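You operate a simulated robot arm through the tools that you are given. There is no shell and no other tool. Be economical: measure what you need, move in short steps, check, and stop when the job is done.

You run a simulated robot arm. Do the job below in one go: nothing can be reset, and whatever is moved stays where it is left.

Task
Stop the flow, zero the pressure drop display, and run again at about 15 litres a minute.
Fine: black wheel shut and pump off before the zero button; then pump on and the wheel.

The check looks at the end state, three seconds after you hand in, the way a careful person would. Anything else that was tipped, shoved, dropped, spilled or broken makes it a failure.

Robot
A 6-joint arm with a fingered hand on a trunk, on a base that drives. Base frame: it is fixed to the floor where the robot stands at the start and does not move with it; the origin is under the middle of the robot, x ahead of it, y to its left, z up; the surface under the hand at the start is at about z = 0.76. Lengths are in m, angles in degrees, forces in N, time in s.
With the tool pointing down near the work surface it reaches from about 0.1 to 0.74 m from the robot's upright axis, wherever it stands. Its first joint turns from -115.0 to 115.0 degrees. Places, roughly: black valve wheel [0.5, 0.2, 0.9]; mains switch [0.7, 0.6, 1.3]; orange hose end (4x4x6 cm) [0.5, 1.2, 0.9]; pump switch of the pipe rig [0.7, 0.6, 1.2]; teal hose end [0.5, 1.75, 0.75]; yellow lever [0.5, 1.1, 0.8]. Payload 4 kg.
The TCP is the grasp point between the finger pads, 0.026 m short of the fingertips. In the tool frame z runs along the fingers and y along their closing line. Largest opening 0.164 m; the body of the gripper starts 0.073 m behind the TCP. The gripper is a hand of 5 fingers: y runs from the thumb to the fingers, the wrist lies at [0, 0, -0.239] in the tool frame.
Orientation is that of the tool frame in the base frame, as a unit quaternion [x, y, z, w]. With the fingers straight down and closing along the base's y, the tool's x points along the base's -x, its y along +y and its z along -z.

Tools
- The arm moves only by the tool nudge_tool. Its argument "series" is a list of rows, each an object of numbers (a shift or turn left out is 0): "dx", "dy", "dz": the shift along the tool's x, y, z in cm; "rx", "ry", "rz": the turn, a rotation vector about the tool's x, y, z in degrees. In form: [{"dx": .., "dy": .., "dz": .., "rx": .., "ry": .., "rz": ..}, ...]. A call has 1 to 20 rows; each row shifts and turns the commanded pose from where the row before left it, along the tool's axes as they then stand. Each row takes 0.2 s and may step no farther than 0.05 m and 8.6 degrees from the row before; otherwise, the whole call is refused. Where a pose cannot be reached the arm comes as near as it can. A force on the tool above 40 N (or 10 N above the force at the start of the call, whichever is more), or a blocked arm, ends the call early, and 0.2 s more pass. In this call time passes only in rows, and 0.2 s behind the last. The reply holds the time, the measured pose of the TCP, the force on the tool along the base axes, the opening and the grip force, in the units named above and with some noise, with the torque about the TCP (base axes, N m) and any sound that the robot's microphone picked up.
- Cameras (640 x 400 px; columns grow to the right, rows downward): "scene" is now at [0.016, 0.1948, 1.8658]; the picture's right is [0.14, -0.99, 0.00], its down [-0.80, -0.12, -0.60] and it looks along [0.59, 0.09, -0.80] (base axes); focal length 273 px, centre (320, 200). "wrist" rides on the gripper at [0.051, -0.07, -0.093] in the tool frame; the picture's right is [0.81, 0.59, 0.00], its down [-0.43, 0.60, -0.68] and it looks along [-0.40, 0.55, 0.74] (tool axes); focal length 270 px, centre (320, 200). There is no depth. A picture from a camera that has moved, and an enlarged one, comes with that camera's place and axes in the base frame and with its lens.
- get_image(camera): a new picture of that camera. It takes no simulated time.
- slide_trunk(by): slides the trunk up (or, below 0, down) by that many m; the arm and the scene camera ride with it, the base frame stays. It gives what a move gives, with no picture.
- roll_base(legs): drives the robot by 1 to 6 legs, each [ahead, left, turn to the left] in m, m and degrees, along the robot's own axes; the way and the turn of a leg run together, so that a leg with both is an arc; at most 1.5 m and 180 degrees a leg. The arm and the cameras ride along, it lands a little off, and it stops where it bumps. It gives what a move gives.
- move_fingers(finger1, finger2, finger3, finger4, thumb_bend): sets how far each is bent, from 0 (flat) to 100 (curled in); at 30 the hand is open as for a grip, at 70 the pads meet at the TCP. One left out holds its place. A second passes; each finger stops where it meets its share of the squeeze, and holds until it gets a number again. It is the only way to open and close the hand. It gives what a move gives, with no picture; readings hold the bend of each and the force on the fingers (four entries, about 0 where the hand has none), thumb and palm.
- head_to(pan, tilt): turns the head with the scene camera to pan (to the left, within 155 degrees either way) and tilt (down, from -29 to 69), counted from straight ahead of the robot. It gives what a move gives.
- zoom(camera, box): a new picture of the part [left, top, right, bottom] of that camera's present view, enlarged. It takes no simulated time.
- hand_in(): hands the job in; it is judged then, once.

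Go step by step. Nothing tells you exact positions but the pictures and the camera data: compare them with the known pose of the tool, close in by small moves and look again before you grip or let go. The budget is 120 turns and 82 pictures, counting those below and the enlarged ones. Unless the task says otherwise, let go and move clear before handing in, and close with one line.

The tools are called as name(argument=value, ...) on one line, values as JSON. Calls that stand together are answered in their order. nudge_tool: Moves the arm, as the interface text tells. Its arguments: {"type":"object","properties":{"series":{"type":"array","items":{"type":"object","properties":{"dx":{"type":"number"},"dy":{"type":"number"},"dz":{"type":"number"},"rx":{"type":"number"},"ry":{"type":"number"},"rz":{"type":"number"}}}}},"required":["series"]} The other tools are called the same way: slide_trunk (by) slides the trunk up or down; move_fingers (finger1, finger2, finger3, finger4, thumb_bend) moves the fingers one by one; roll_base (legs) drives the base; head_to (pan, tilt) turns the head that bears the scene camera; get_image (camera) takes a picture; zoom (camera, box) takes an enlarged picture of a part of a camera's view; hand_in () hands the job in.

At the start:

```text
time: 0.0
ee_pos: [0.454, 0.2527, 1.4436]
tcp_rot: [-0.001, 1.0, 0.001, -0.001]
ft_force: [-0.2, 0.1, 0.3]
ft_torque: [0.01, -0.01, -0.02]
width: 0.164
gripper_force: 0.1
shape: jaw
bend: [30.0, 30.0, 30.0, 30.0, 30.0]
finger forces: [0.0, 0.0, 0.0, 0.1, 0.0, 0.1]
trunk travel left (down, up): [-0.925, 0.065]
robot x, y, heading: [-0.0015, -0.0025, -0.1]
head pan, tilt: [8.3, 53.5]
```

scene: 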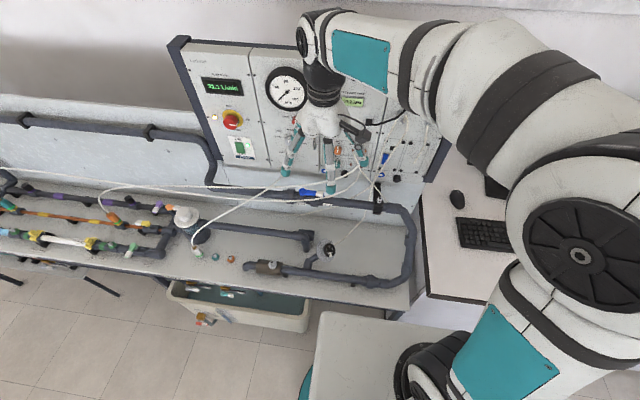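
wrist: 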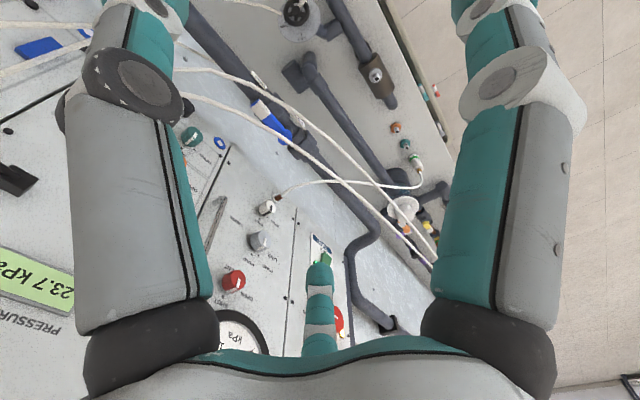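

I see the rig panel with flow display, pressure gauge, switches, and a black wheel on the bench. I'll look closer at the panel and the wheel.

zoom(camera="scene", box=[160, 30, 320, 190])

zoom(camera="scene", box=[300, 60, 460, 220])

zoom(camera="scene", box=[160, 180, 420, 340])

```text
2.50 times, centred on (240, 110) of scene
camera zoom: at [0.016, 0.1948, 1.8658], right [0.14, -0.99, 0.0], down [-0.8, -0.12, -0.6], along [0.59, 0.09, -0.8], focal length 682 px, centre (520, 425)
```

zoom: 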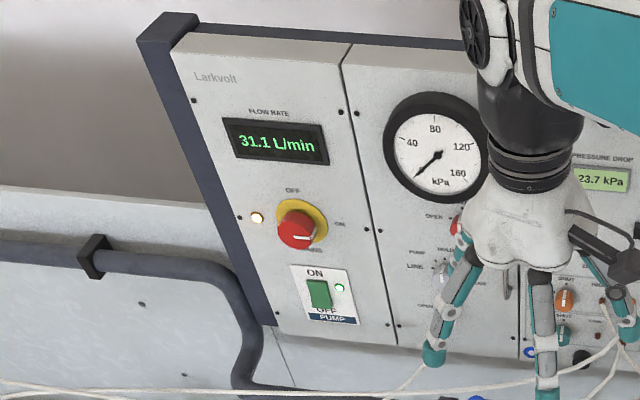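

```text
2.50 times, centred on (380, 140) of scene
camera zoom: at [0.016, 0.1948, 1.8658], right [0.14, -0.99, 0.0], down [-0.8, -0.12, -0.6], along [0.59, 0.09, -0.8], focal length 682 px, centre (170, 350)
```

zoom: 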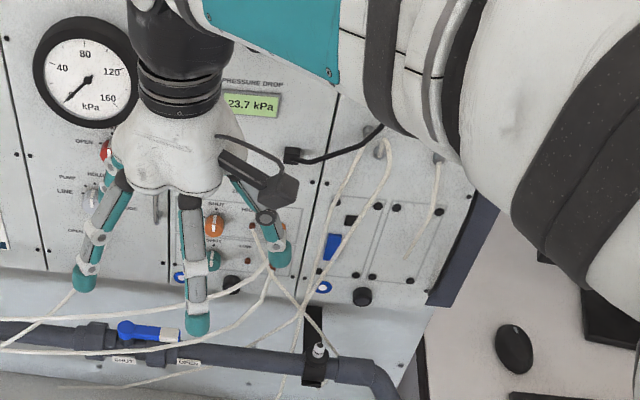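

```text
2.46 times, centred on (290, 260) of scene
camera zoom: at [0.016, 0.1948, 1.8658], right [0.14, -0.99, 0.0], down [-0.8, -0.12, -0.6], along [0.59, 0.09, -0.8], focal length 672 px, centre (394, 52)
```

zoom: 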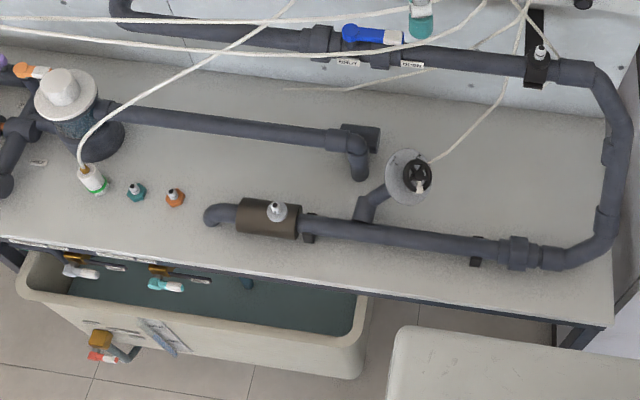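

The black wheel sits at about (0.49, 0.23, 0.9). I'll back the hand away and bring it low and to the right, so that both the wheel and the panel can be seen.

nudge_tool(series=[{"dx": 3}, {"dx": 4}, {"dx": 3, "dy": -3}, {"dy": -3, "dz": 3}, {"dy": -3, "dz": 3}, {"dy": -3, "dz": 3}, {"dy": -3, "dz": 3}, {"dz": 4}, {"dz": 4}, {"dz": 4}, {"dz": 4}])

get_image(camera="scene")

get_image(camera="wrist")

```text
time: 2.4
ee_pos: [0.3537, 0.103, 1.1614]
tcp_rot: [0.0, 1.0, 0.0, -0.001]
ft_force: [1.1, 1.0, 0.2]
ft_torque: [0.02, 0.02, -0.01]
width: 0.1642
gripper_force: 0.1
shape: jaw
bend: [30.0, 30.0, 30.0, 30.0, 30.0]
finger forces: [0.0, 0.1, 0.0, 0.0, 0.0, 0.0]
trunk travel left (down, up): [-0.925, 0.065]
robot x, y, heading: [0.0017, -0.0005, -0.1]
head pan, tilt: [8.3, 53.5]
```

```text
76 pictures are left
camera scene: at [0.0177, 0.1953, 1.8658], right [0.14, -0.99, 0.0], down [-0.8, -0.12, -0.59], along [0.59, 0.09, -0.8], focal length 273 px, centre (320, 200)
```

scene: 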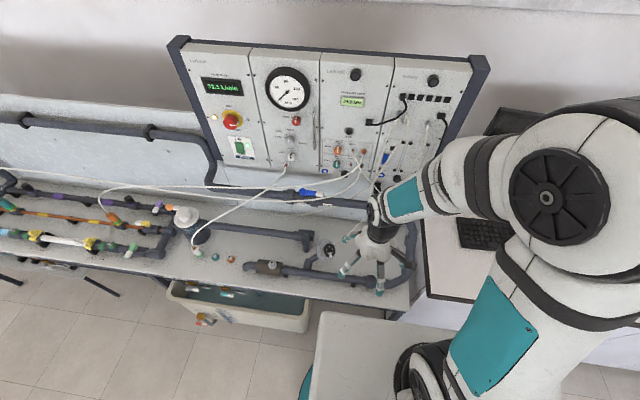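

```text
75 pictures are left
camera wrist: at [0.3026, 0.033, 1.2549], right [-0.81, 0.59, 0.0], down [0.43, 0.6, 0.68], along [0.4, 0.55, -0.74], focal length 270 px, centre (320, 200)
```

wrist: 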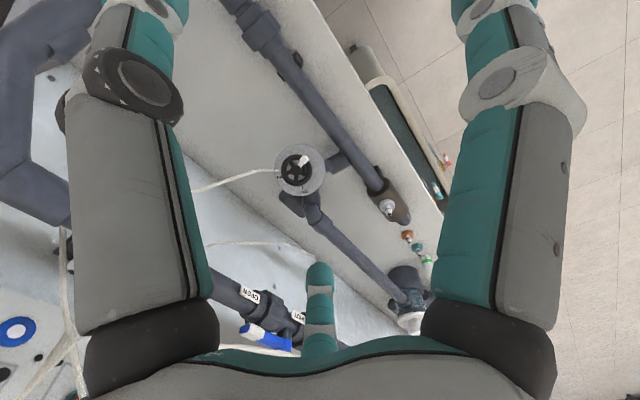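

zoom(camera="wrist", box=[250, 120, 350, 220])

zoom(camera="scene", box=[260, 60, 400, 200])

zoom(camera="scene", box=[290, 220, 370, 300])

```text
4.00 times, centred on (300, 170) of wrist
camera zoom: at [0.3026, 0.033, 1.2549], right [-0.81, 0.59, 0.0], down [0.43, 0.6, 0.68], along [0.4, 0.55, -0.74], focal length 1081 px, centre (400, 320)
```

zoom: 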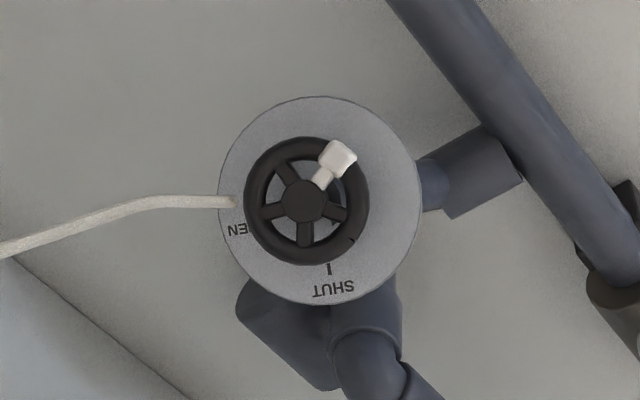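

```text
2.86 times, centred on (330, 130) of scene
camera zoom: at [0.0177, 0.1953, 1.8658], right [0.14, -0.99, 0.0], down [-0.8, -0.12, -0.59], along [0.59, 0.09, -0.8], focal length 780 px, centre (291, 400)
```

zoom: 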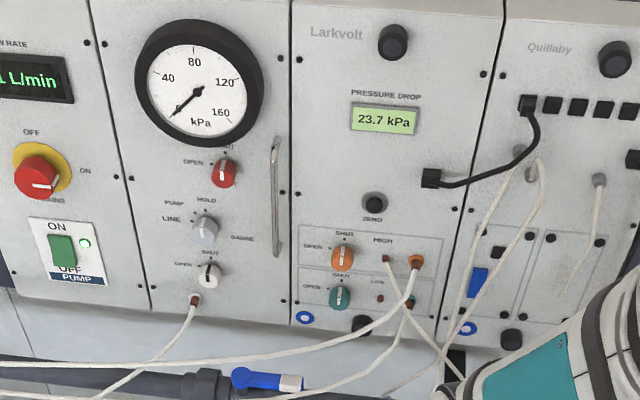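

```text
5.00 times, centred on (330, 260) of scene
camera zoom: at [0.0177, 0.1953, 1.8658], right [0.14, -0.99, 0.0], down [-0.8, -0.12, -0.59], along [0.59, 0.09, -0.8], focal length 1364 px, centre (270, -100)
```

zoom: 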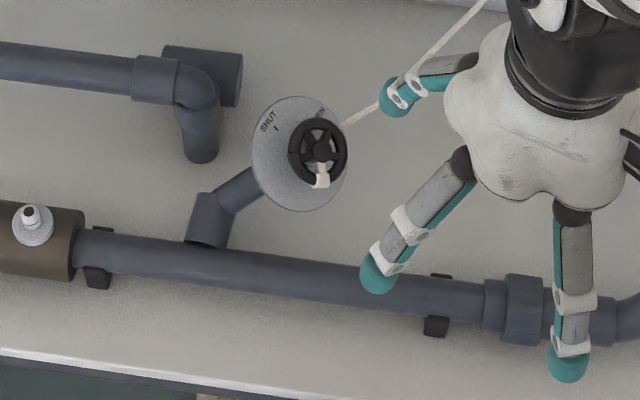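

The wheel is tilted and carries a dial plate with OPEN and SHUT marks. I'll lower the hand for a closer look from the side.

nudge_tool(series=[{"dz": 4}, {"dz": 4}, {"dz": 4}, {"dz": 4}, {"dz": 3}])

get_image(camera="wrist")

zoom(camera="wrist", box=[220, 20, 380, 180])

```text
time: 3.6
ee_pos: [0.3553, 0.1059, 0.9689]
tcp_rot: [0.0, 1.0, 0.0, 0.001]
ft_force: [0.7, 0.2, -0.4]
ft_torque: [0.0, 0.0, 0.01]
width: 0.1641
gripper_force: 0.1
shape: jaw
bend: [30.0, 30.0, 30.0, 30.0, 30.0]
finger forces: [0.1, 0.1, 0.0, 0.0, 0.0, 0.1]
trunk travel left (down, up): [-0.925, 0.065]
robot x, y, heading: [-0.0017, -0.0005, 0.2]
head pan, tilt: [8.3, 53.5]
```

```text
71 pictures are left
camera wrist: at [0.3037, 0.034, 1.0636], right [-0.81, 0.59, 0.0], down [0.43, 0.59, 0.68], along [0.4, 0.55, -0.74], focal length 270 px, centre (320, 200)
```

wrist: 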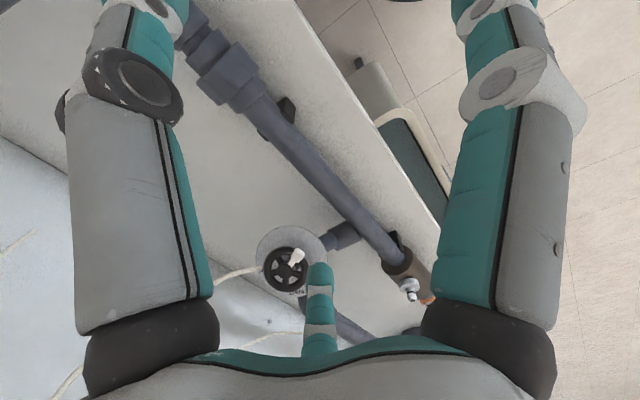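

```text
2.50 times, centred on (300, 100) of wrist
camera zoom: at [0.3037, 0.034, 1.0636], right [-0.81, 0.59, 0.0], down [0.43, 0.59, 0.68], along [0.4, 0.55, -0.74], focal length 676 px, centre (370, 450)
```

zoom: 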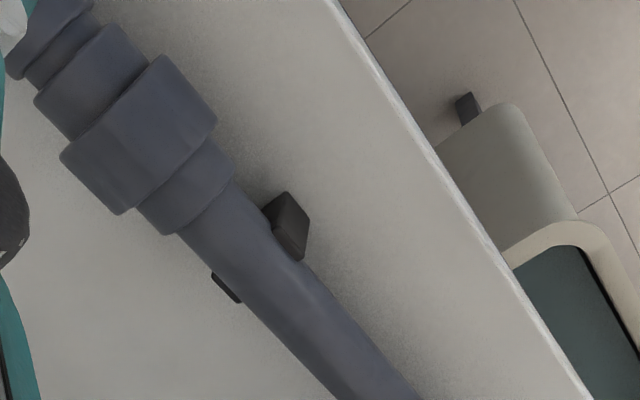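

zoom(camera="wrist", box=[240, 210, 340, 310])

```text
4.00 times, centred on (290, 260) of wrist
camera zoom: at [0.3037, 0.034, 1.0636], right [-0.81, 0.59, 0.0], down [0.43, 0.59, 0.68], along [0.4, 0.55, -0.74], focal length 1081 px, centre (440, -40)
```

zoom: 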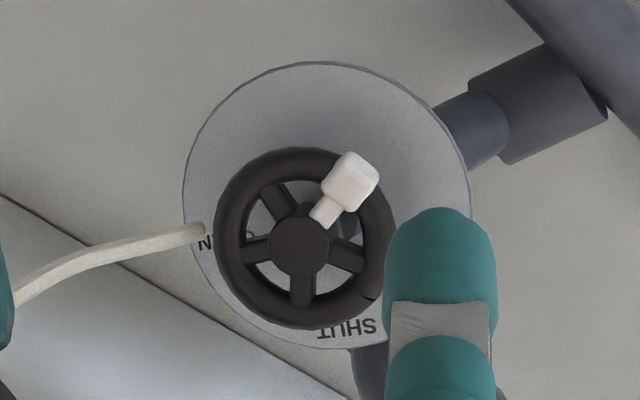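

zoom(camera="scene", box=[320, 190, 440, 310])

```text
3.33 times, centred on (380, 250) of scene
camera zoom: at [0.0169, 0.1952, 1.8658], right [0.14, -0.99, 0.0], down [-0.8, -0.12, -0.59], along [0.59, 0.09, -0.8], focal length 910 px, centre (120, 33)
```

zoom: 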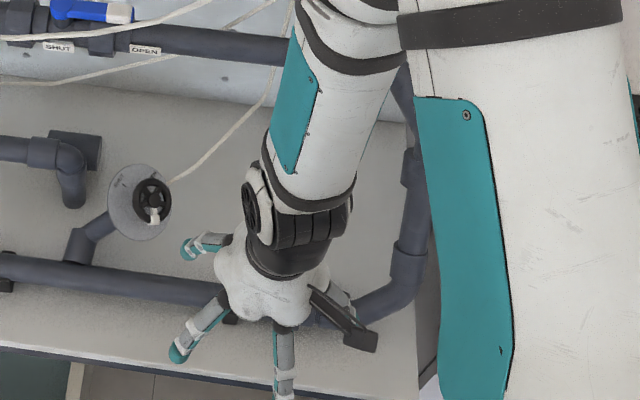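

The hand is a radial five-finger one, which suits gripping the wheel along its axis. I'll raise it slightly and tilt it to line up with the wheel's axis, about (-0.17, -0.56, 0.81).

nudge_tool(series=[{"dz": -4}, {"dz": -3}, {"rx": -6.9, "ry": -2.1}, {"rx": -6.9, "ry": -2.1}, {"rx": -6.9, "ry": -2.1}, {"rx": -6.9, "ry": -2.1}, {"rx": -6.9, "ry": -2.1}])

```text
time: 5.2
ee_pos: [0.3668, 0.1071, 1.0705]
tcp_rot: [0.003, 0.977, 0.21, 0.032]
ft_force: [-0.1, -0.5, -1.0]
ft_torque: [0.04, -0.02, 0.0]
width: 0.1639
gripper_force: 0.0
shape: jaw
bend: [30.0, 30.0, 30.0, 30.0, 30.0]
finger forces: [0.0, 0.0, 0.0, 0.0, 0.0, 0.0]
out of reach, approached as far as the arm can: row 3, 4, 5, 6, 7
trunk travel left (down, up): [-0.925, 0.065]
robot x, y, heading: [-0.0031, 0.0014, 0.0]
head pan, tilt: [8.3, 53.5]
```

nudge_tool(series=[{"dx": -3.5, "dy": 0.3, "dz": 3}, {"dx": -3.5, "dy": 0.3, "dz": 3}, {"dx": -3.5, "dy": 0.3, "dz": 3}, {}])

get_image(camera="scene")

get_image(camera="wrist")

```text
time: 6.2
ee_pos: [0.481, 0.151, 1.0023]
tcp_rot: [0.002, 0.977, 0.209, 0.038]
ft_force: [-0.4, -0.6, -0.5]
ft_torque: [-0.03, -0.02, 0.0]
width: 0.1638
gripper_force: 0.2
shape: jaw
bend: [30.0, 30.0, 30.0, 30.0, 30.0]
finger forces: [0.0, 0.1, 0.0, 0.1, 0.0, 0.0]
trunk travel left (down, up): [-0.925, 0.065]
robot x, y, heading: [0.0041, 0.0006, 0.0]
head pan, tilt: [8.3, 53.5]
```

```text
67 pictures are left
camera scene: at [0.0145, 0.1944, 1.8659], right [0.14, -0.99, 0.0], down [-0.79, -0.12, -0.6], along [0.59, 0.09, -0.8], focal length 273 px, centre (320, 200)
```

scene: 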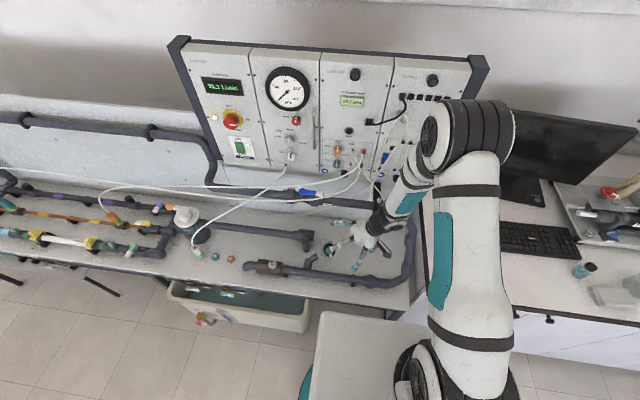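

```text
66 pictures are left
camera wrist: at [0.4229, 0.0489, 1.0564], right [-0.81, 0.55, 0.18], down [0.37, 0.26, 0.89], along [0.45, 0.79, -0.41], focal length 270 px, centre (320, 200)
```

wrist: 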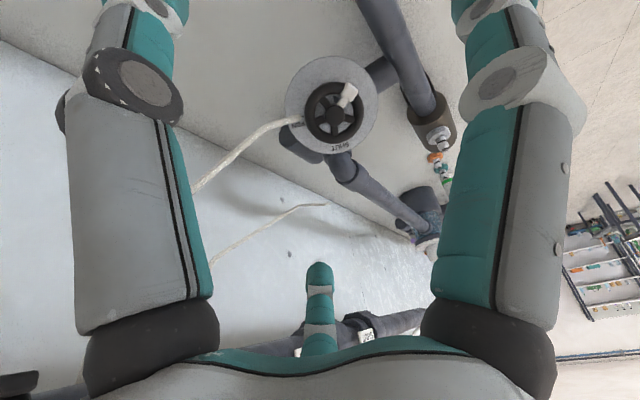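

nudge_tool(series=[{"rx": -5.1, "ry": -2.8}, {"rx": -5.1, "ry": -2.8}, {}])

zoom(camera="wrist", box=[260, 20, 420, 180])

```text
time: 7.0
ee_pos: [0.5056, 0.1523, 1.02]
tcp_rot: [0.01, 0.953, 0.293, 0.075]
ft_force: [1.0, 0.0, -0.3]
ft_torque: [0.01, 0.0, -0.02]
width: 0.164
gripper_force: 0.1
shape: jaw
bend: [30.0, 30.0, 30.0, 30.0, 30.0]
finger forces: [0.0, 0.1, 0.0, 0.1, 0.0, 0.0]
out of reach, approached as far as the arm can: row 1, 2
trunk travel left (down, up): [-0.925, 0.065]
robot x, y, heading: [0.0003, -0.0006, -0.0]
head pan, tilt: [8.3, 53.5]
```

```text
2.50 times, centred on (340, 100) of wrist
camera zoom: at [0.4436, 0.0447, 1.0512], right [-0.81, 0.54, 0.22], down [0.31, 0.09, 0.95], along [0.49, 0.84, -0.24], focal length 676 px, centre (270, 450)
```

zoom: 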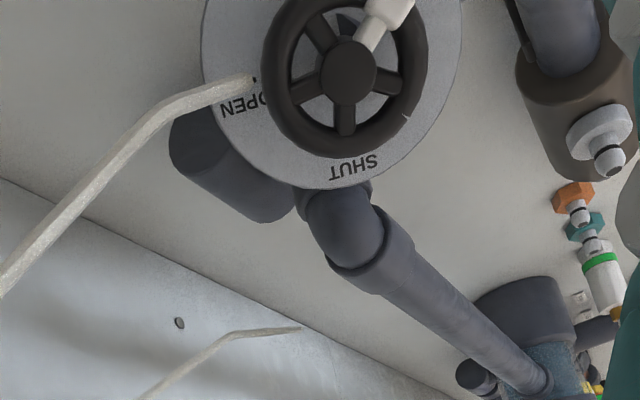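

The tilt is nearly right and the wheel centre is confirmed at (0.492, 0.227, 0.891). I'll centre the hand over the axis and move closer.

nudge_tool(series=[{"dx": 1.8, "dy": -0.5, "dz": 3}, {"dx": 1.7, "dy": -0.5, "dz": 3}, {}])

```text
time: 7.8
ee_pos: [0.5263, 0.1843, 0.9875]
tcp_rot: [0.01, 0.953, 0.294, 0.076]
ft_force: [-0.6, 0.2, 0.7]
ft_torque: [-0.02, -0.01, 0.02]
width: 0.1641
gripper_force: 0.0
shape: jaw
bend: [30.0, 30.0, 30.0, 30.0, 30.0]
finger forces: [0.0, 0.0, 0.1, 0.0, 0.0, 0.1]
out of reach, approached as far as the arm can: row 1, 2
trunk travel left (down, up): [-0.925, 0.065]
robot x, y, heading: [0.0014, -0.0026, -0.1]
head pan, tilt: [8.3, 53.5]
```

Some joint limit keeps the hand from coming nearer to me in this tilt. I'll drive the base back 10 cm to gain room.

roll_base(legs=[[-0.1, 0, 0]])

nudge_tool(series=[{"dx": -3.3}, {"dx": -3.3}, {}])

```text
time: 8.9
ee_pos: [0.4257, 0.186, 0.9883]
tcp_rot: [0.009, 0.953, 0.294, 0.076]
ft_force: [-0.7, -0.3, 0.1]
ft_torque: [-0.01, -0.02, -0.03]
width: 0.1641
gripper_force: 0.0
shape: jaw
bend: [30.0, 30.0, 30.0, 30.0, 30.0]
finger forces: [0.0, 0.0, 0.0, 0.1, 0.0, 0.1]
trunk travel left (down, up): [-0.925, 0.065]
robot x, y, heading: [-0.1008, 0.002, 0.0]
head pan, tilt: [8.3, 53.5]
```

```text
time: 9.8
ee_pos: [0.49, 0.1827, 0.9937]
tcp_rot: [0.01, 0.953, 0.294, 0.075]
ft_force: [0.1, 0.2, -0.5]
ft_torque: [0.02, 0.0, -0.01]
width: 0.1639
gripper_force: 0.0
shape: jaw
bend: [30.0, 30.0, 30.0, 30.0, 30.0]
finger forces: [0.0, 0.0, 0.1, 0.0, 0.0, 0.0]
trunk travel left (down, up): [-0.925, 0.065]
robot x, y, heading: [-0.099, 0.0039, 0.2]
head pan, tilt: [8.3, 53.5]
```

nudge_tool(series=[{"dx": 1.5, "dy": -2.1}, {"rz": -7.3}, {"rz": -7.3}, {"rz": -7.3}, {"rz": -7.3}, {"rz": -7.3}, {"rz": -7.3}, {}])

get_image(camera="wrist")

```text
time: 11.0
ee_pos: [0.5231, 0.1754, 1.0005]
tcp_rot: [-0.237, 0.927, 0.263, 0.125]
ft_force: [-12.2, -2.8, -6.2]
ft_torque: [0.37, -0.41, -0.45]
width: 0.1637
gripper_force: 0.2
shape: jaw
bend: [30.0, 30.0, 30.0, 32.0, 30.0]
finger forces: [0.0, 0.1, 0.0, 13.6, 0.0, 0.1]
out of reach, approached as far as the arm can: row 3, 4, 5, 6
trunk travel left (down, up): [-0.925, 0.065]
robot x, y, heading: [-0.1002, 0.0012, -0.1]
head pan, tilt: [8.3, 53.5]
stopped in row 6: the force on the tool passed its limit at 57 N (the readings are from after the stop); the commanded pose is now the measured one
```

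```text
64 pictures are left
camera wrist: at [0.504, 0.0529, 1.0312], right [-0.99, 0.14, -0.04], down [0.0, 0.24, 0.97], along [0.14, 0.96, -0.23], focal length 270 px, centre (320, 200)
```

wrist: 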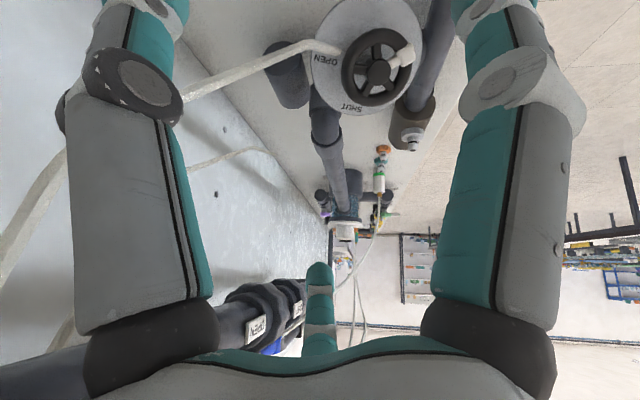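

A finger met something on the panel side, so I'll back the base off 10 cm and look.

roll_base(legs=[[-0.1, 0, 0]])

get_image(camera="scene")

```text
time: 12.2
ee_pos: [0.4208, 0.1759, 1.003]
tcp_rot: [-0.238, 0.926, 0.263, 0.129]
ft_force: [1.0, -0.4, 0.6]
ft_torque: [-0.03, -0.03, -0.02]
width: 0.1643
gripper_force: 0.2
shape: jaw
bend: [30.0, 30.0, 30.0, 30.0, 30.0]
finger forces: [0.0, 0.0, 0.1, 0.0, 0.0, 0.0]
trunk travel left (down, up): [-0.925, 0.065]
robot x, y, heading: [-0.204, -0.0042, -0.0]
head pan, tilt: [8.3, 53.5]
```

```text
63 pictures are left
camera scene: at [-0.1915, 0.1943, 1.8658], right [0.15, -0.99, 0.0], down [-0.79, -0.12, -0.6], along [0.59, 0.09, -0.8], focal length 273 px, centre (320, 200)
```

scene: 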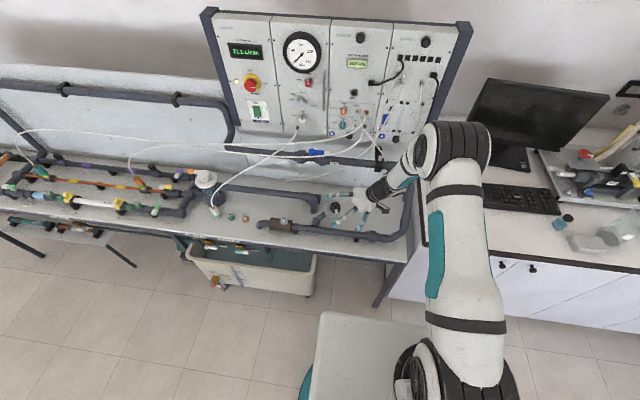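

nudge_tool(series=[{"dz": -2}, {"rz": 7.2}, {"rz": 7.2}, {"rz": 7.2}, {"rz": 7.2}, {"rz": 7.2}, {"rz": 7.2}, {"rz": 7.2}, {"rz": 7.2}, {}])

get_image(camera="wrist")

zoom(camera="scene", box=[240, 10, 440, 170])

```text
time: 14.4
ee_pos: [0.4182, 0.1652, 1.0188]
tcp_rot: [0.239, 0.926, 0.292, -0.015]
ft_force: [0.5, 0.0, -0.6]
ft_torque: [0.02, 0.0, 0.01]
width: 0.1638
gripper_force: 0.0
shape: jaw
bend: [30.0, 30.0, 30.0, 30.0, 30.0]
finger forces: [0.0, 0.0, 0.1, 0.0, 0.1, 0.0]
trunk travel left (down, up): [-0.925, 0.065]
robot x, y, heading: [-0.2053, -0.0022, -0.0]
head pan, tilt: [8.3, 53.5]
```

```text
62 pictures are left
camera wrist: at [0.3316, 0.0847, 1.0686], right [-0.45, 0.77, 0.45], down [0.58, -0.13, 0.81], along [0.68, 0.62, -0.38], focal length 270 px, centre (320, 200)
```

wrist: 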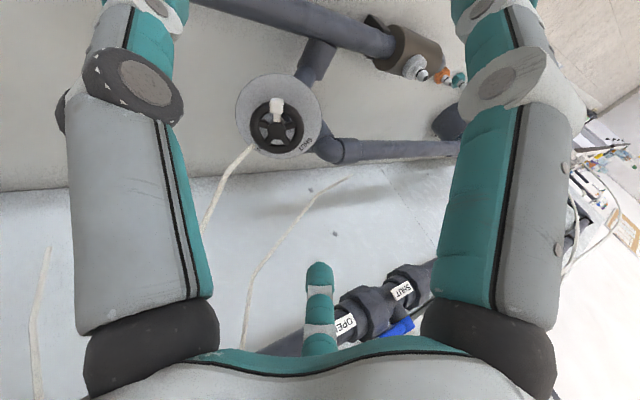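

```text
2.50 times, centred on (340, 90) of scene
camera zoom: at [-0.1898, 0.1944, 1.8658], right [0.15, -0.99, 0.0], down [-0.8, -0.12, -0.6], along [0.59, 0.09, -0.8], focal length 682 px, centre (270, 475)
```

zoom: 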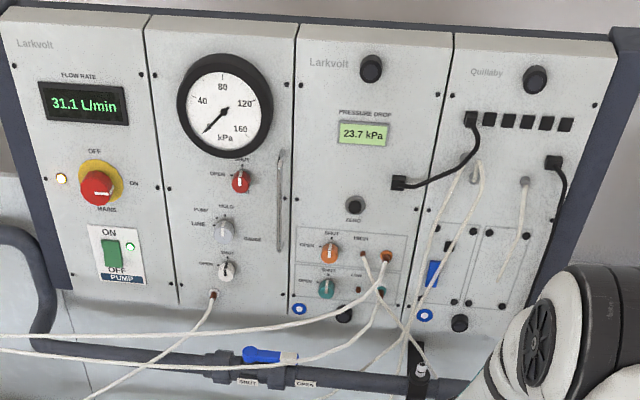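

nudge_tool(series=[{"dx": -1.95, "dy": 0.25, "dz": 2.44}, {"dx": -1.95, "dy": 0.25, "dz": 2.44}, {"dx": -1.95, "dy": 0.25, "dz": 2.44}, {}])

get_image(camera="wrist")

zoom(camera="scene", box=[290, 160, 410, 260])

```text
time: 15.4
ee_pos: [0.482, 0.1831, 0.9521]
tcp_rot: [0.239, 0.926, 0.293, -0.013]
ft_force: [0.0, -0.4, 0.4]
ft_torque: [-0.03, -0.03, 0.03]
width: 0.1638
gripper_force: 0.1
shape: jaw
bend: [30.0, 30.0, 30.0, 30.0, 30.0]
finger forces: [0.0, 0.0, 0.1, 0.0, 0.0, 0.0]
trunk travel left (down, up): [-0.925, 0.065]
robot x, y, heading: [-0.2075, 0.0022, 0.1]
head pan, tilt: [8.3, 53.5]
```

```text
60 pictures are left
camera wrist: at [0.395, 0.1039, 1.0023], right [-0.45, 0.77, 0.45], down [0.57, -0.13, 0.81], along [0.68, 0.62, -0.38], focal length 270 px, centre (320, 200)
```

wrist: 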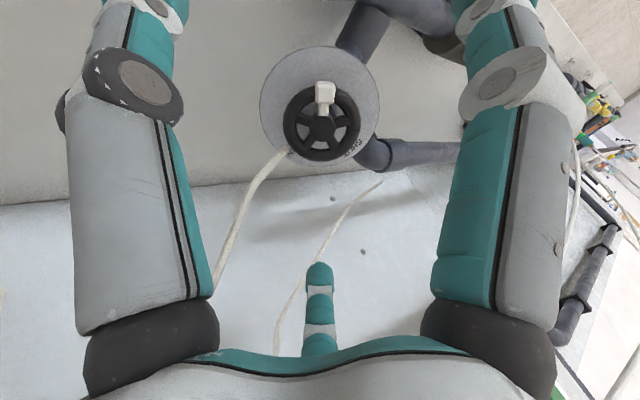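

```text
4.00 times, centred on (350, 210) of scene
camera zoom: at [-0.1908, 0.194, 1.8659], right [0.15, -0.99, 0.0], down [-0.79, -0.12, -0.6], along [0.59, 0.09, -0.8], focal length 1092 px, centre (200, 160)
```

zoom: 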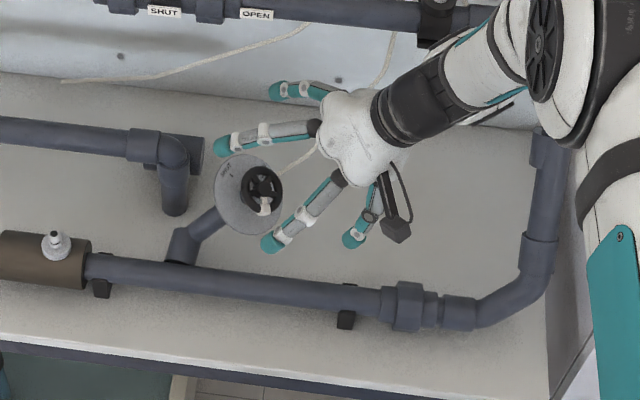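

The hand is well centred on the wheel axis, with the handle between two fingers. I'll narrow the fingers a bit and advance.

move_fingers(finger1=42, finger2=42, finger3=42, finger4=42, thumb_bend=42)

nudge_tool(series=[{"dz": 2}, {"dz": 2}, {"dz": 1.5}, {}])

get_image(camera="wrist")

zoom(camera="scene", box=[290, 160, 410, 260])

```text
time: 16.4
ee_pos: [0.4823, 0.1848, 0.9518]
tcp_rot: [0.239, 0.926, 0.292, -0.015]
ft_force: [-0.8, -0.3, 0.2]
ft_torque: [0.0, -0.02, -0.02]
width: 0.0625
gripper_force: 0.1
shape: fingers
bend: [42.0, 42.0, 42.0, 42.0, 42.0]
finger forces: [0.0, 0.0, 0.0, 0.1, 0.0, 0.0]
trunk travel left (down, up): [-0.925, 0.065]
robot x, y, heading: [-0.2056, -0.002, 0.2]
head pan, tilt: [8.3, 53.5]
```

```text
time: 17.4
ee_pos: [0.487, 0.2157, 0.9072]
tcp_rot: [0.239, 0.926, 0.293, -0.014]
ft_force: [-0.6, 0.0, -0.2]
ft_torque: [-0.04, 0.04, -0.01]
width: 0.0627
gripper_force: 0.1
shape: fingers
bend: [42.0, 42.0, 42.0, 42.0, 42.0]
finger forces: [0.0, 0.0, 0.0, 0.0, 0.0, 0.1]
trunk travel left (down, up): [-0.925, 0.065]
robot x, y, heading: [-0.2023, -0.0039, 0.4]
head pan, tilt: [8.3, 53.5]
```

```text
58 pictures are left
camera wrist: at [0.3993, 0.1359, 0.9558], right [-0.45, 0.77, 0.45], down [0.57, -0.13, 0.81], along [0.68, 0.62, -0.38], focal length 270 px, centre (320, 200)
```

wrist: 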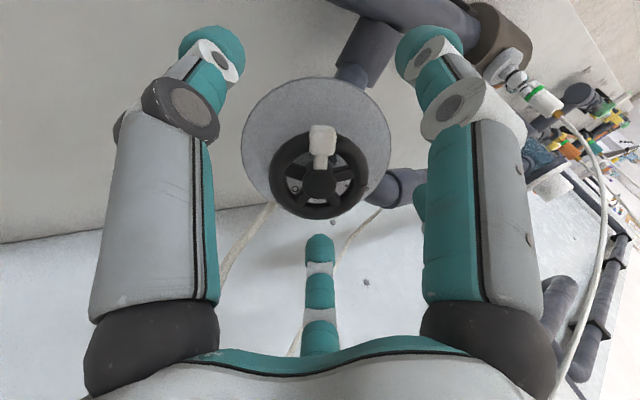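

```text
4.00 times, centred on (350, 210) of scene
camera zoom: at [-0.19, 0.194, 1.8659], right [0.14, -0.99, 0.0], down [-0.8, -0.12, -0.6], along [0.59, 0.09, -0.8], focal length 1092 px, centre (200, 160)
```

zoom: 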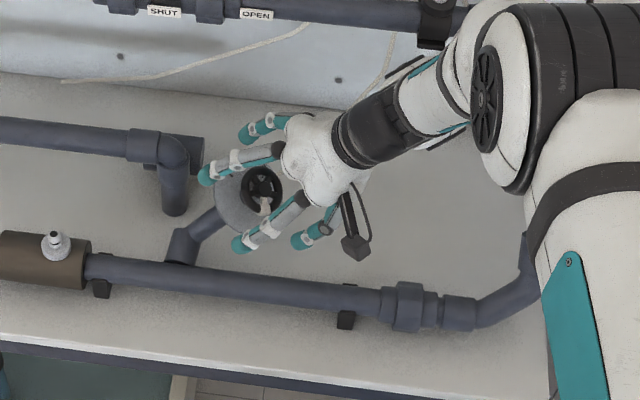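

nudge_tool(series=[{"dz": 1}, {}])

move_fingers(finger1=52, finger2=52, finger3=52, finger4=52, thumb_bend=52)

get_image(camera="wrist")

```text
time: 18.0
ee_pos: [0.4889, 0.2209, 0.8975]
tcp_rot: [0.238, 0.926, 0.292, -0.015]
ft_force: [0.0, 0.0, 0.0]
ft_torque: [-0.01, -0.02, -0.03]
width: 0.0623
gripper_force: 0.1
shape: fingers
bend: [42.0, 42.0, 42.0, 42.0, 42.0]
finger forces: [0.0, 0.0, 0.0, 0.1, 0.0, 0.0]
trunk travel left (down, up): [-0.925, 0.065]
robot x, y, heading: [-0.2053, 0.0023, 0.2]
head pan, tilt: [8.3, 53.5]
```

```text
time: 19.0
ee_pos: [0.4894, 0.2205, 0.8973]
tcp_rot: [0.239, 0.926, 0.293, -0.015]
ft_force: [0.7, -0.4, -0.5]
ft_torque: [0.0, -0.01, 0.04]
width: 0.0374
gripper_force: 0.2
shape: fingers
bend: [52.0, 52.0, 52.0, 52.0, 52.0]
finger forces: [0.0, 0.0, 0.1, 0.0, 0.0, 0.0]
trunk travel left (down, up): [-0.925, 0.065]
robot x, y, heading: [-0.2093, 0.0021, 0.2]
head pan, tilt: [8.3, 53.5]
```

```text
56 pictures are left
camera wrist: at [0.4011, 0.1417, 0.9465], right [-0.45, 0.77, 0.45], down [0.57, -0.13, 0.81], along [0.68, 0.62, -0.38], focal length 270 px, centre (320, 200)
```

wrist: 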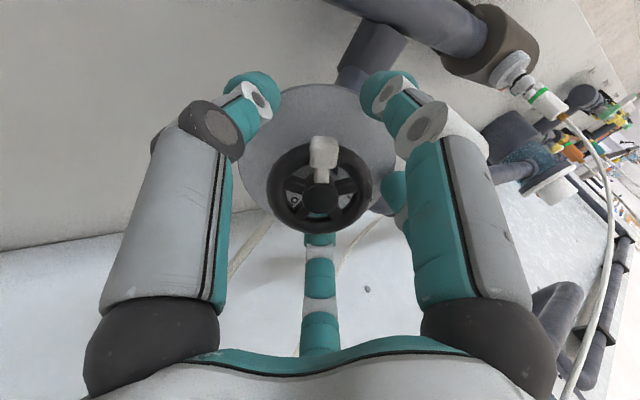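

move_fingers(finger1=62, finger2=62, finger3=62, finger4=62, thumb_bend=62)

get_image(camera="wrist")

```text
time: 20.0
ee_pos: [0.4886, 0.2213, 0.8963]
tcp_rot: [0.239, 0.926, 0.291, -0.015]
ft_force: [0.9, 1.4, -1.0]
ft_torque: [-0.03, 0.03, 0.0]
width: 0.0171
gripper_force: 5.3
shape: fingers
bend: [60.0, 60.0, 59.0, 60.0, 61.0]
finger forces: [1.5, 2.5, 3.1, 2.2, 2.4, 0.0]
trunk travel left (down, up): [-0.925, 0.065]
robot x, y, heading: [-0.2064, -0.0002, 0.3]
head pan, tilt: [8.3, 53.5]
```

```text
55 pictures are left
camera wrist: at [0.4012, 0.1419, 0.9464], right [-0.45, 0.77, 0.45], down [0.57, -0.13, 0.81], along [0.68, 0.62, -0.38], focal length 270 px, centre (320, 200)
```

wrist: 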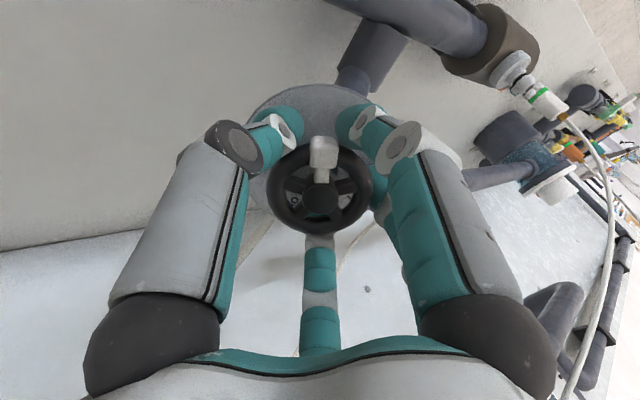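

All five fingers hold the rim evenly. I'll squeeze a little more, turn clockwise about 21°, and read the flow.

move_fingers(finger1=66, finger2=66, finger3=66, finger4=66, thumb_bend=66)

nudge_tool(series=[{"rz": 4}, {"rz": 4}, {"rz": 4}, {"rz": 4}, {"rz": 4}, {}])

get_image(camera="wrist")

zoom(camera="scene", box=[210, 20, 410, 140])

```text
time: 21.0
ee_pos: [0.489, 0.2215, 0.8962]
tcp_rot: [0.239, 0.926, 0.292, -0.015]
ft_force: [-0.5, 0.9, -4.0]
ft_torque: [-0.06, 0.1, 0.03]
width: 0.016
gripper_force: 15.4
shape: fingers
bend: [61.0, 60.0, 60.0, 61.0, 62.0]
finger forces: [4.8, 5.9, 6.7, 5.7, 8.1, 0.0]
trunk travel left (down, up): [-0.925, 0.065]
robot x, y, heading: [-0.2034, 0.0004, 0.0]
head pan, tilt: [8.3, 53.5]
```

```text
time: 22.4
ee_pos: [0.49, 0.2233, 0.897]
tcp_rot: [0.396, 0.871, 0.284, -0.066]
ft_force: [-3.8, 8.7, -7.8]
ft_torque: [0.22, 0.13, 0.17]
width: 0.0162
gripper_force: 16.5
shape: fingers
bend: [61.0, 60.0, 61.0, 61.0, 62.0]
finger forces: [5.7, 5.7, 6.6, 6.8, 9.0, 0.0]
trunk travel left (down, up): [-0.925, 0.065]
robot x, y, heading: [-0.2058, -0.0015, 0.2]
head pan, tilt: [8.3, 53.5]
```

```text
54 pictures are left
camera wrist: at [0.3933, 0.1666, 0.962], right [-0.12, 0.84, 0.54], down [0.65, -0.34, 0.68], along [0.75, 0.43, -0.5], focal length 270 px, centre (320, 200)
```

wrist: 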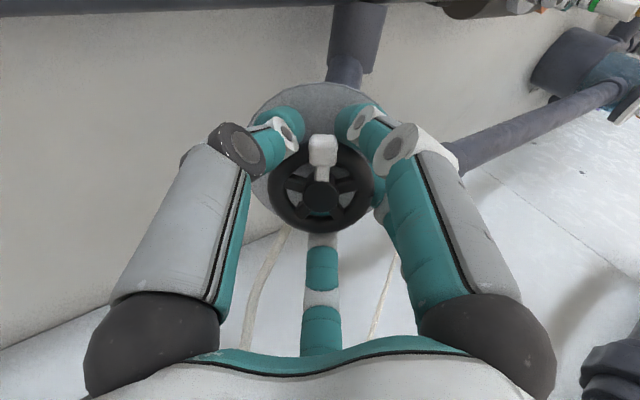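

```text
3.20 times, centred on (310, 80) of scene
camera zoom: at [-0.1893, 0.1962, 1.8656], right [0.15, -0.99, 0.0], down [-0.8, -0.12, -0.59], along [0.59, 0.09, -0.8], focal length 873 px, centre (352, 584)
```

zoom: 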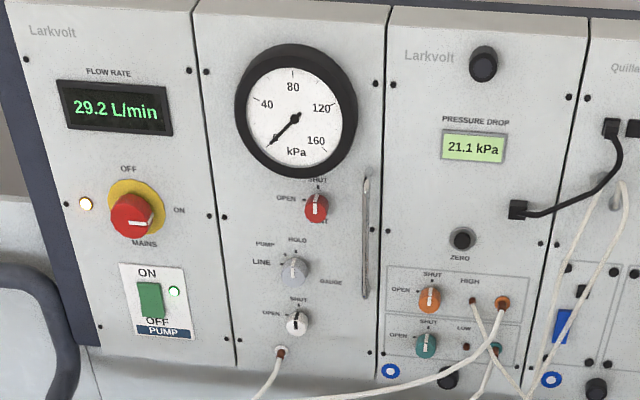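

It turned with the hand and the flow fell to 29.2, so clockwise shuts. Continuing.

nudge_tool(series=[{"rz": 5}, {"rz": 5}, {"rz": 5}, {"rz": 5}, {"rz": 5}, {"rz": 5}, {"rz": 5}, {"rz": 5}, {}])

zoom(camera="scene", box=[210, 20, 410, 140])

```text
time: 24.4
ee_pos: [0.4898, 0.223, 0.8989]
tcp_rot: [0.669, 0.683, 0.244, -0.158]
ft_force: [-0.5, 20.1, -9.2]
ft_torque: [0.45, 0.01, 0.17]
width: 0.0162
gripper_force: 17.0
shape: fingers
bend: [61.0, 61.0, 61.0, 61.0, 62.0]
finger forces: [5.9, 5.8, 7.8, 7.0, 9.1, 0.1]
trunk travel left (down, up): [-0.925, 0.065]
robot x, y, heading: [-0.2053, 0.0007, -0.0]
head pan, tilt: [8.3, 53.5]
```

```text
3.20 times, centred on (310, 80) of scene
camera zoom: at [-0.1886, 0.1978, 1.8654], right [0.15, -0.99, 0.0], down [-0.8, -0.12, -0.59], along [0.59, 0.09, -0.8], focal length 873 px, centre (352, 584)
```

zoom: 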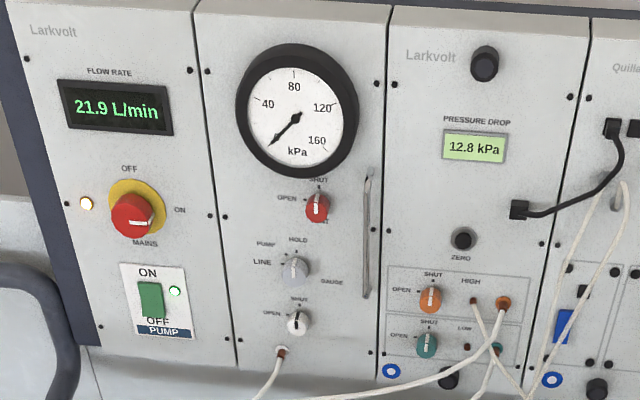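

nudge_tool(series=[{"rz": 5}, {"rz": 5}, {"rz": 5}, {"rz": 5}, {"rz": 5}, {"rz": 5}, {}])

zoom(camera="scene", box=[210, 20, 410, 140])

get_image(camera="wrist")

```text
time: 26.0
ee_pos: [0.4894, 0.2227, 0.8976]
tcp_rot: [0.824, 0.486, 0.196, -0.216]
ft_force: [3.8, 24.5, -9.3]
ft_torque: [0.57, -0.1, 0.11]
width: 0.0164
gripper_force: 18.6
shape: fingers
bend: [61.0, 61.0, 61.0, 61.0, 61.0]
finger forces: [5.7, 5.7, 8.5, 7.4, 10.4, 0.1]
trunk travel left (down, up): [-0.925, 0.065]
robot x, y, heading: [-0.2052, -0.0024, 0.1]
head pan, tilt: [8.3, 53.5]
```

```text
3.20 times, centred on (310, 80) of scene
camera zoom: at [-0.1881, 0.1983, 1.8654], right [0.15, -0.99, 0.0], down [-0.8, -0.12, -0.59], along [0.59, 0.08, -0.8], focal length 873 px, centre (352, 584)
```

zoom: 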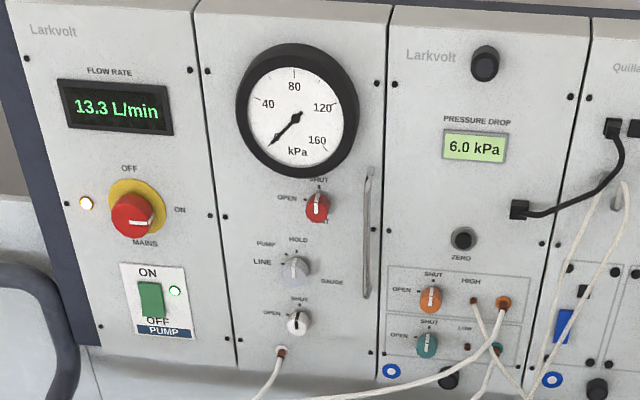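

```text
50 pictures are left
camera wrist: at [0.4402, 0.2371, 1.0152], right [0.89, 0.32, 0.33], down [0.26, -0.94, 0.23], along [0.39, -0.12, -0.91], focal length 270 px, centre (320, 200)
```

wrist: 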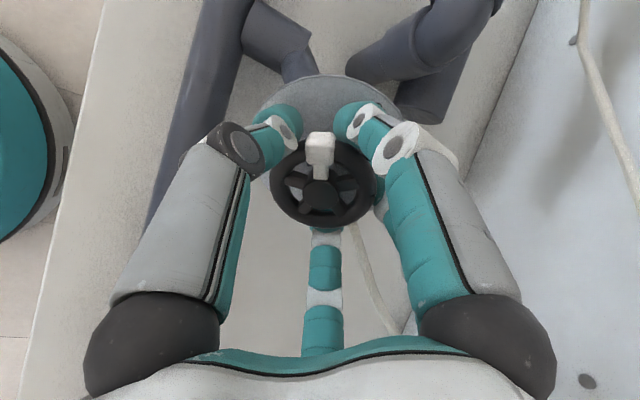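

nudge_tool(series=[{"dx": 0.2, "dy": -0.1, "dz": 0.2}, {"rz": 5}, {"rz": 5}, {"rz": 5}, {"rz": 5}, {"rz": 5}, {"rz": 5}, {}])

zoom(camera="scene", box=[210, 20, 410, 140])

```text
time: 27.8
ee_pos: [0.4897, 0.2246, 0.8982]
tcp_rot: [0.922, 0.256, 0.132, -0.26]
ft_force: [7.1, 14.5, -4.2]
ft_torque: [0.48, -0.21, 0.08]
width: 0.0153
gripper_force: 16.6
shape: fingers
bend: [62.0, 61.0, 61.0, 62.0, 61.0]
finger forces: [4.4, 5.7, 8.9, 5.9, 8.9, 0.0]
trunk travel left (down, up): [-0.925, 0.065]
robot x, y, heading: [-0.2073, 0.001, 0.1]
head pan, tilt: [8.3, 53.5]
```

```text
3.20 times, centred on (310, 80) of scene
camera zoom: at [-0.1881, 0.1966, 1.8656], right [0.15, -0.99, 0.0], down [-0.8, -0.12, -0.59], along [0.59, 0.09, -0.8], focal length 873 px, centre (352, 584)
```

zoom: 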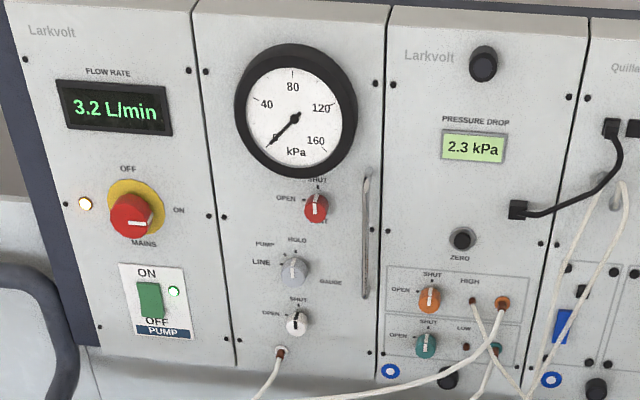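

nudge_tool(series=[{"rz": 5}, {"rz": 5}, {"rz": 4}, {"rz": 3}, {"rz": 3}, {}])

zoom(camera="scene", box=[210, 20, 410, 140])

get_image(camera="wrist")

```text
time: 29.2
ee_pos: [0.4909, 0.2244, 0.8983]
tcp_rot: [0.952, 0.092, 0.085, -0.278]
ft_force: [9.9, 13.9, -6.8]
ft_torque: [0.41, -0.35, 0.13]
width: 0.0146
gripper_force: 18.0
shape: fingers
bend: [62.0, 61.0, 61.0, 62.0, 61.0]
finger forces: [4.8, 7.3, 9.1, 5.9, 9.4, 0.0]
trunk travel left (down, up): [-0.925, 0.065]
robot x, y, heading: [-0.2058, 0.0016, 0.1]
head pan, tilt: [8.3, 53.5]
```

```text
3.20 times, centred on (310, 80) of scene
camera zoom: at [-0.1875, 0.1967, 1.8655], right [0.15, -0.99, 0.0], down [-0.8, -0.12, -0.59], along [0.59, 0.09, -0.8], focal length 873 px, centre (352, 584)
```

zoom: 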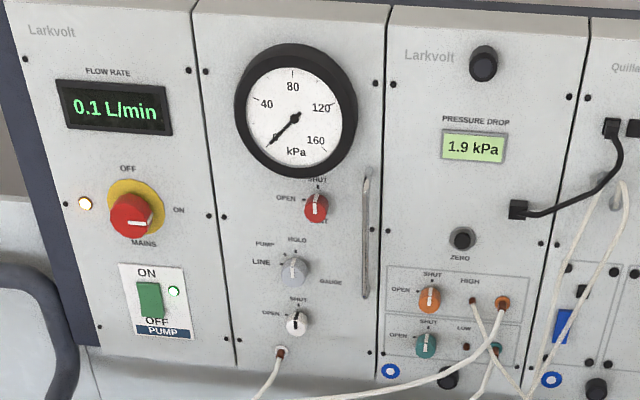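

```text
47 pictures are left
camera wrist: at [0.513, 0.2363, 1.0229], right [0.91, -0.38, -0.13], down [-0.36, -0.92, 0.16], along [-0.18, -0.1, -0.98], focal length 270 px, centre (320, 200)
```

wrist: 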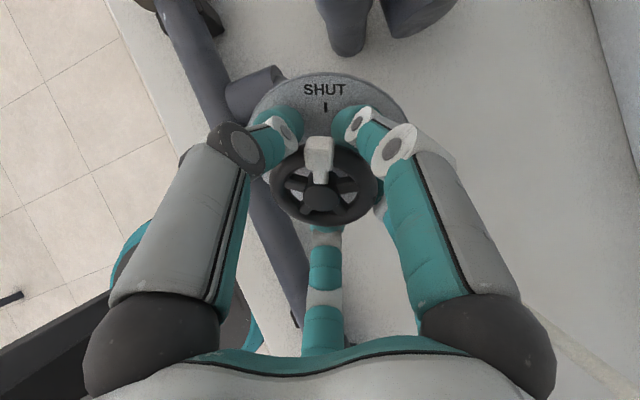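

The handle is nearly at the SHUT mark and the flow is 0.1. A few more degrees.

nudge_tool(series=[{"rz": 3}, {"rz": 3}, {"rz": 2}, {}, {}])

zoom(camera="scene", box=[210, 20, 410, 140])

zoom(camera="wrist", box=[240, 60, 400, 240])

```text
time: 30.4
ee_pos: [0.4906, 0.2233, 0.8977]
tcp_rot: [0.956, 0.026, 0.066, -0.284]
ft_force: [4.6, 11.0, -8.7]
ft_torque: [0.06, -0.39, 0.46]
width: 0.0126
gripper_force: 18.2
shape: fingers
bend: [62.0, 61.0, 61.0, 62.0, 62.0]
finger forces: [5.5, 8.3, 7.0, 5.9, 9.0, 0.1]
trunk travel left (down, up): [-0.925, 0.065]
robot x, y, heading: [-0.2088, -0.0024, 0.3]
head pan, tilt: [8.3, 53.5]
```

```text
3.20 times, centred on (310, 80) of scene
camera zoom: at [-0.1882, 0.1965, 1.8655], right [0.15, -0.99, 0.0], down [-0.8, -0.12, -0.59], along [0.59, 0.09, -0.8], focal length 873 px, centre (352, 584)
```

zoom: 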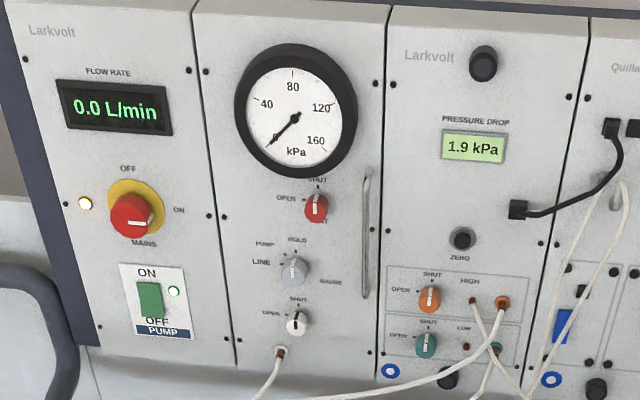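

```text
2.22 times, centred on (320, 150) of wrist
camera zoom: at [0.5231, 0.2314, 1.0209], right [0.85, -0.48, -0.2], down [-0.45, -0.87, 0.18], along [-0.27, -0.06, -0.96], focal length 601 px, centre (320, 311)
```

zoom: 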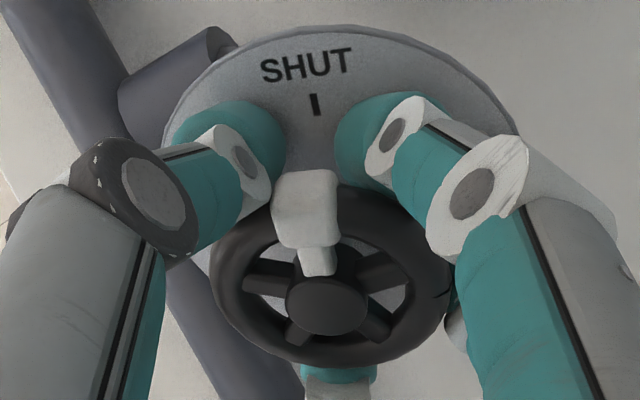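

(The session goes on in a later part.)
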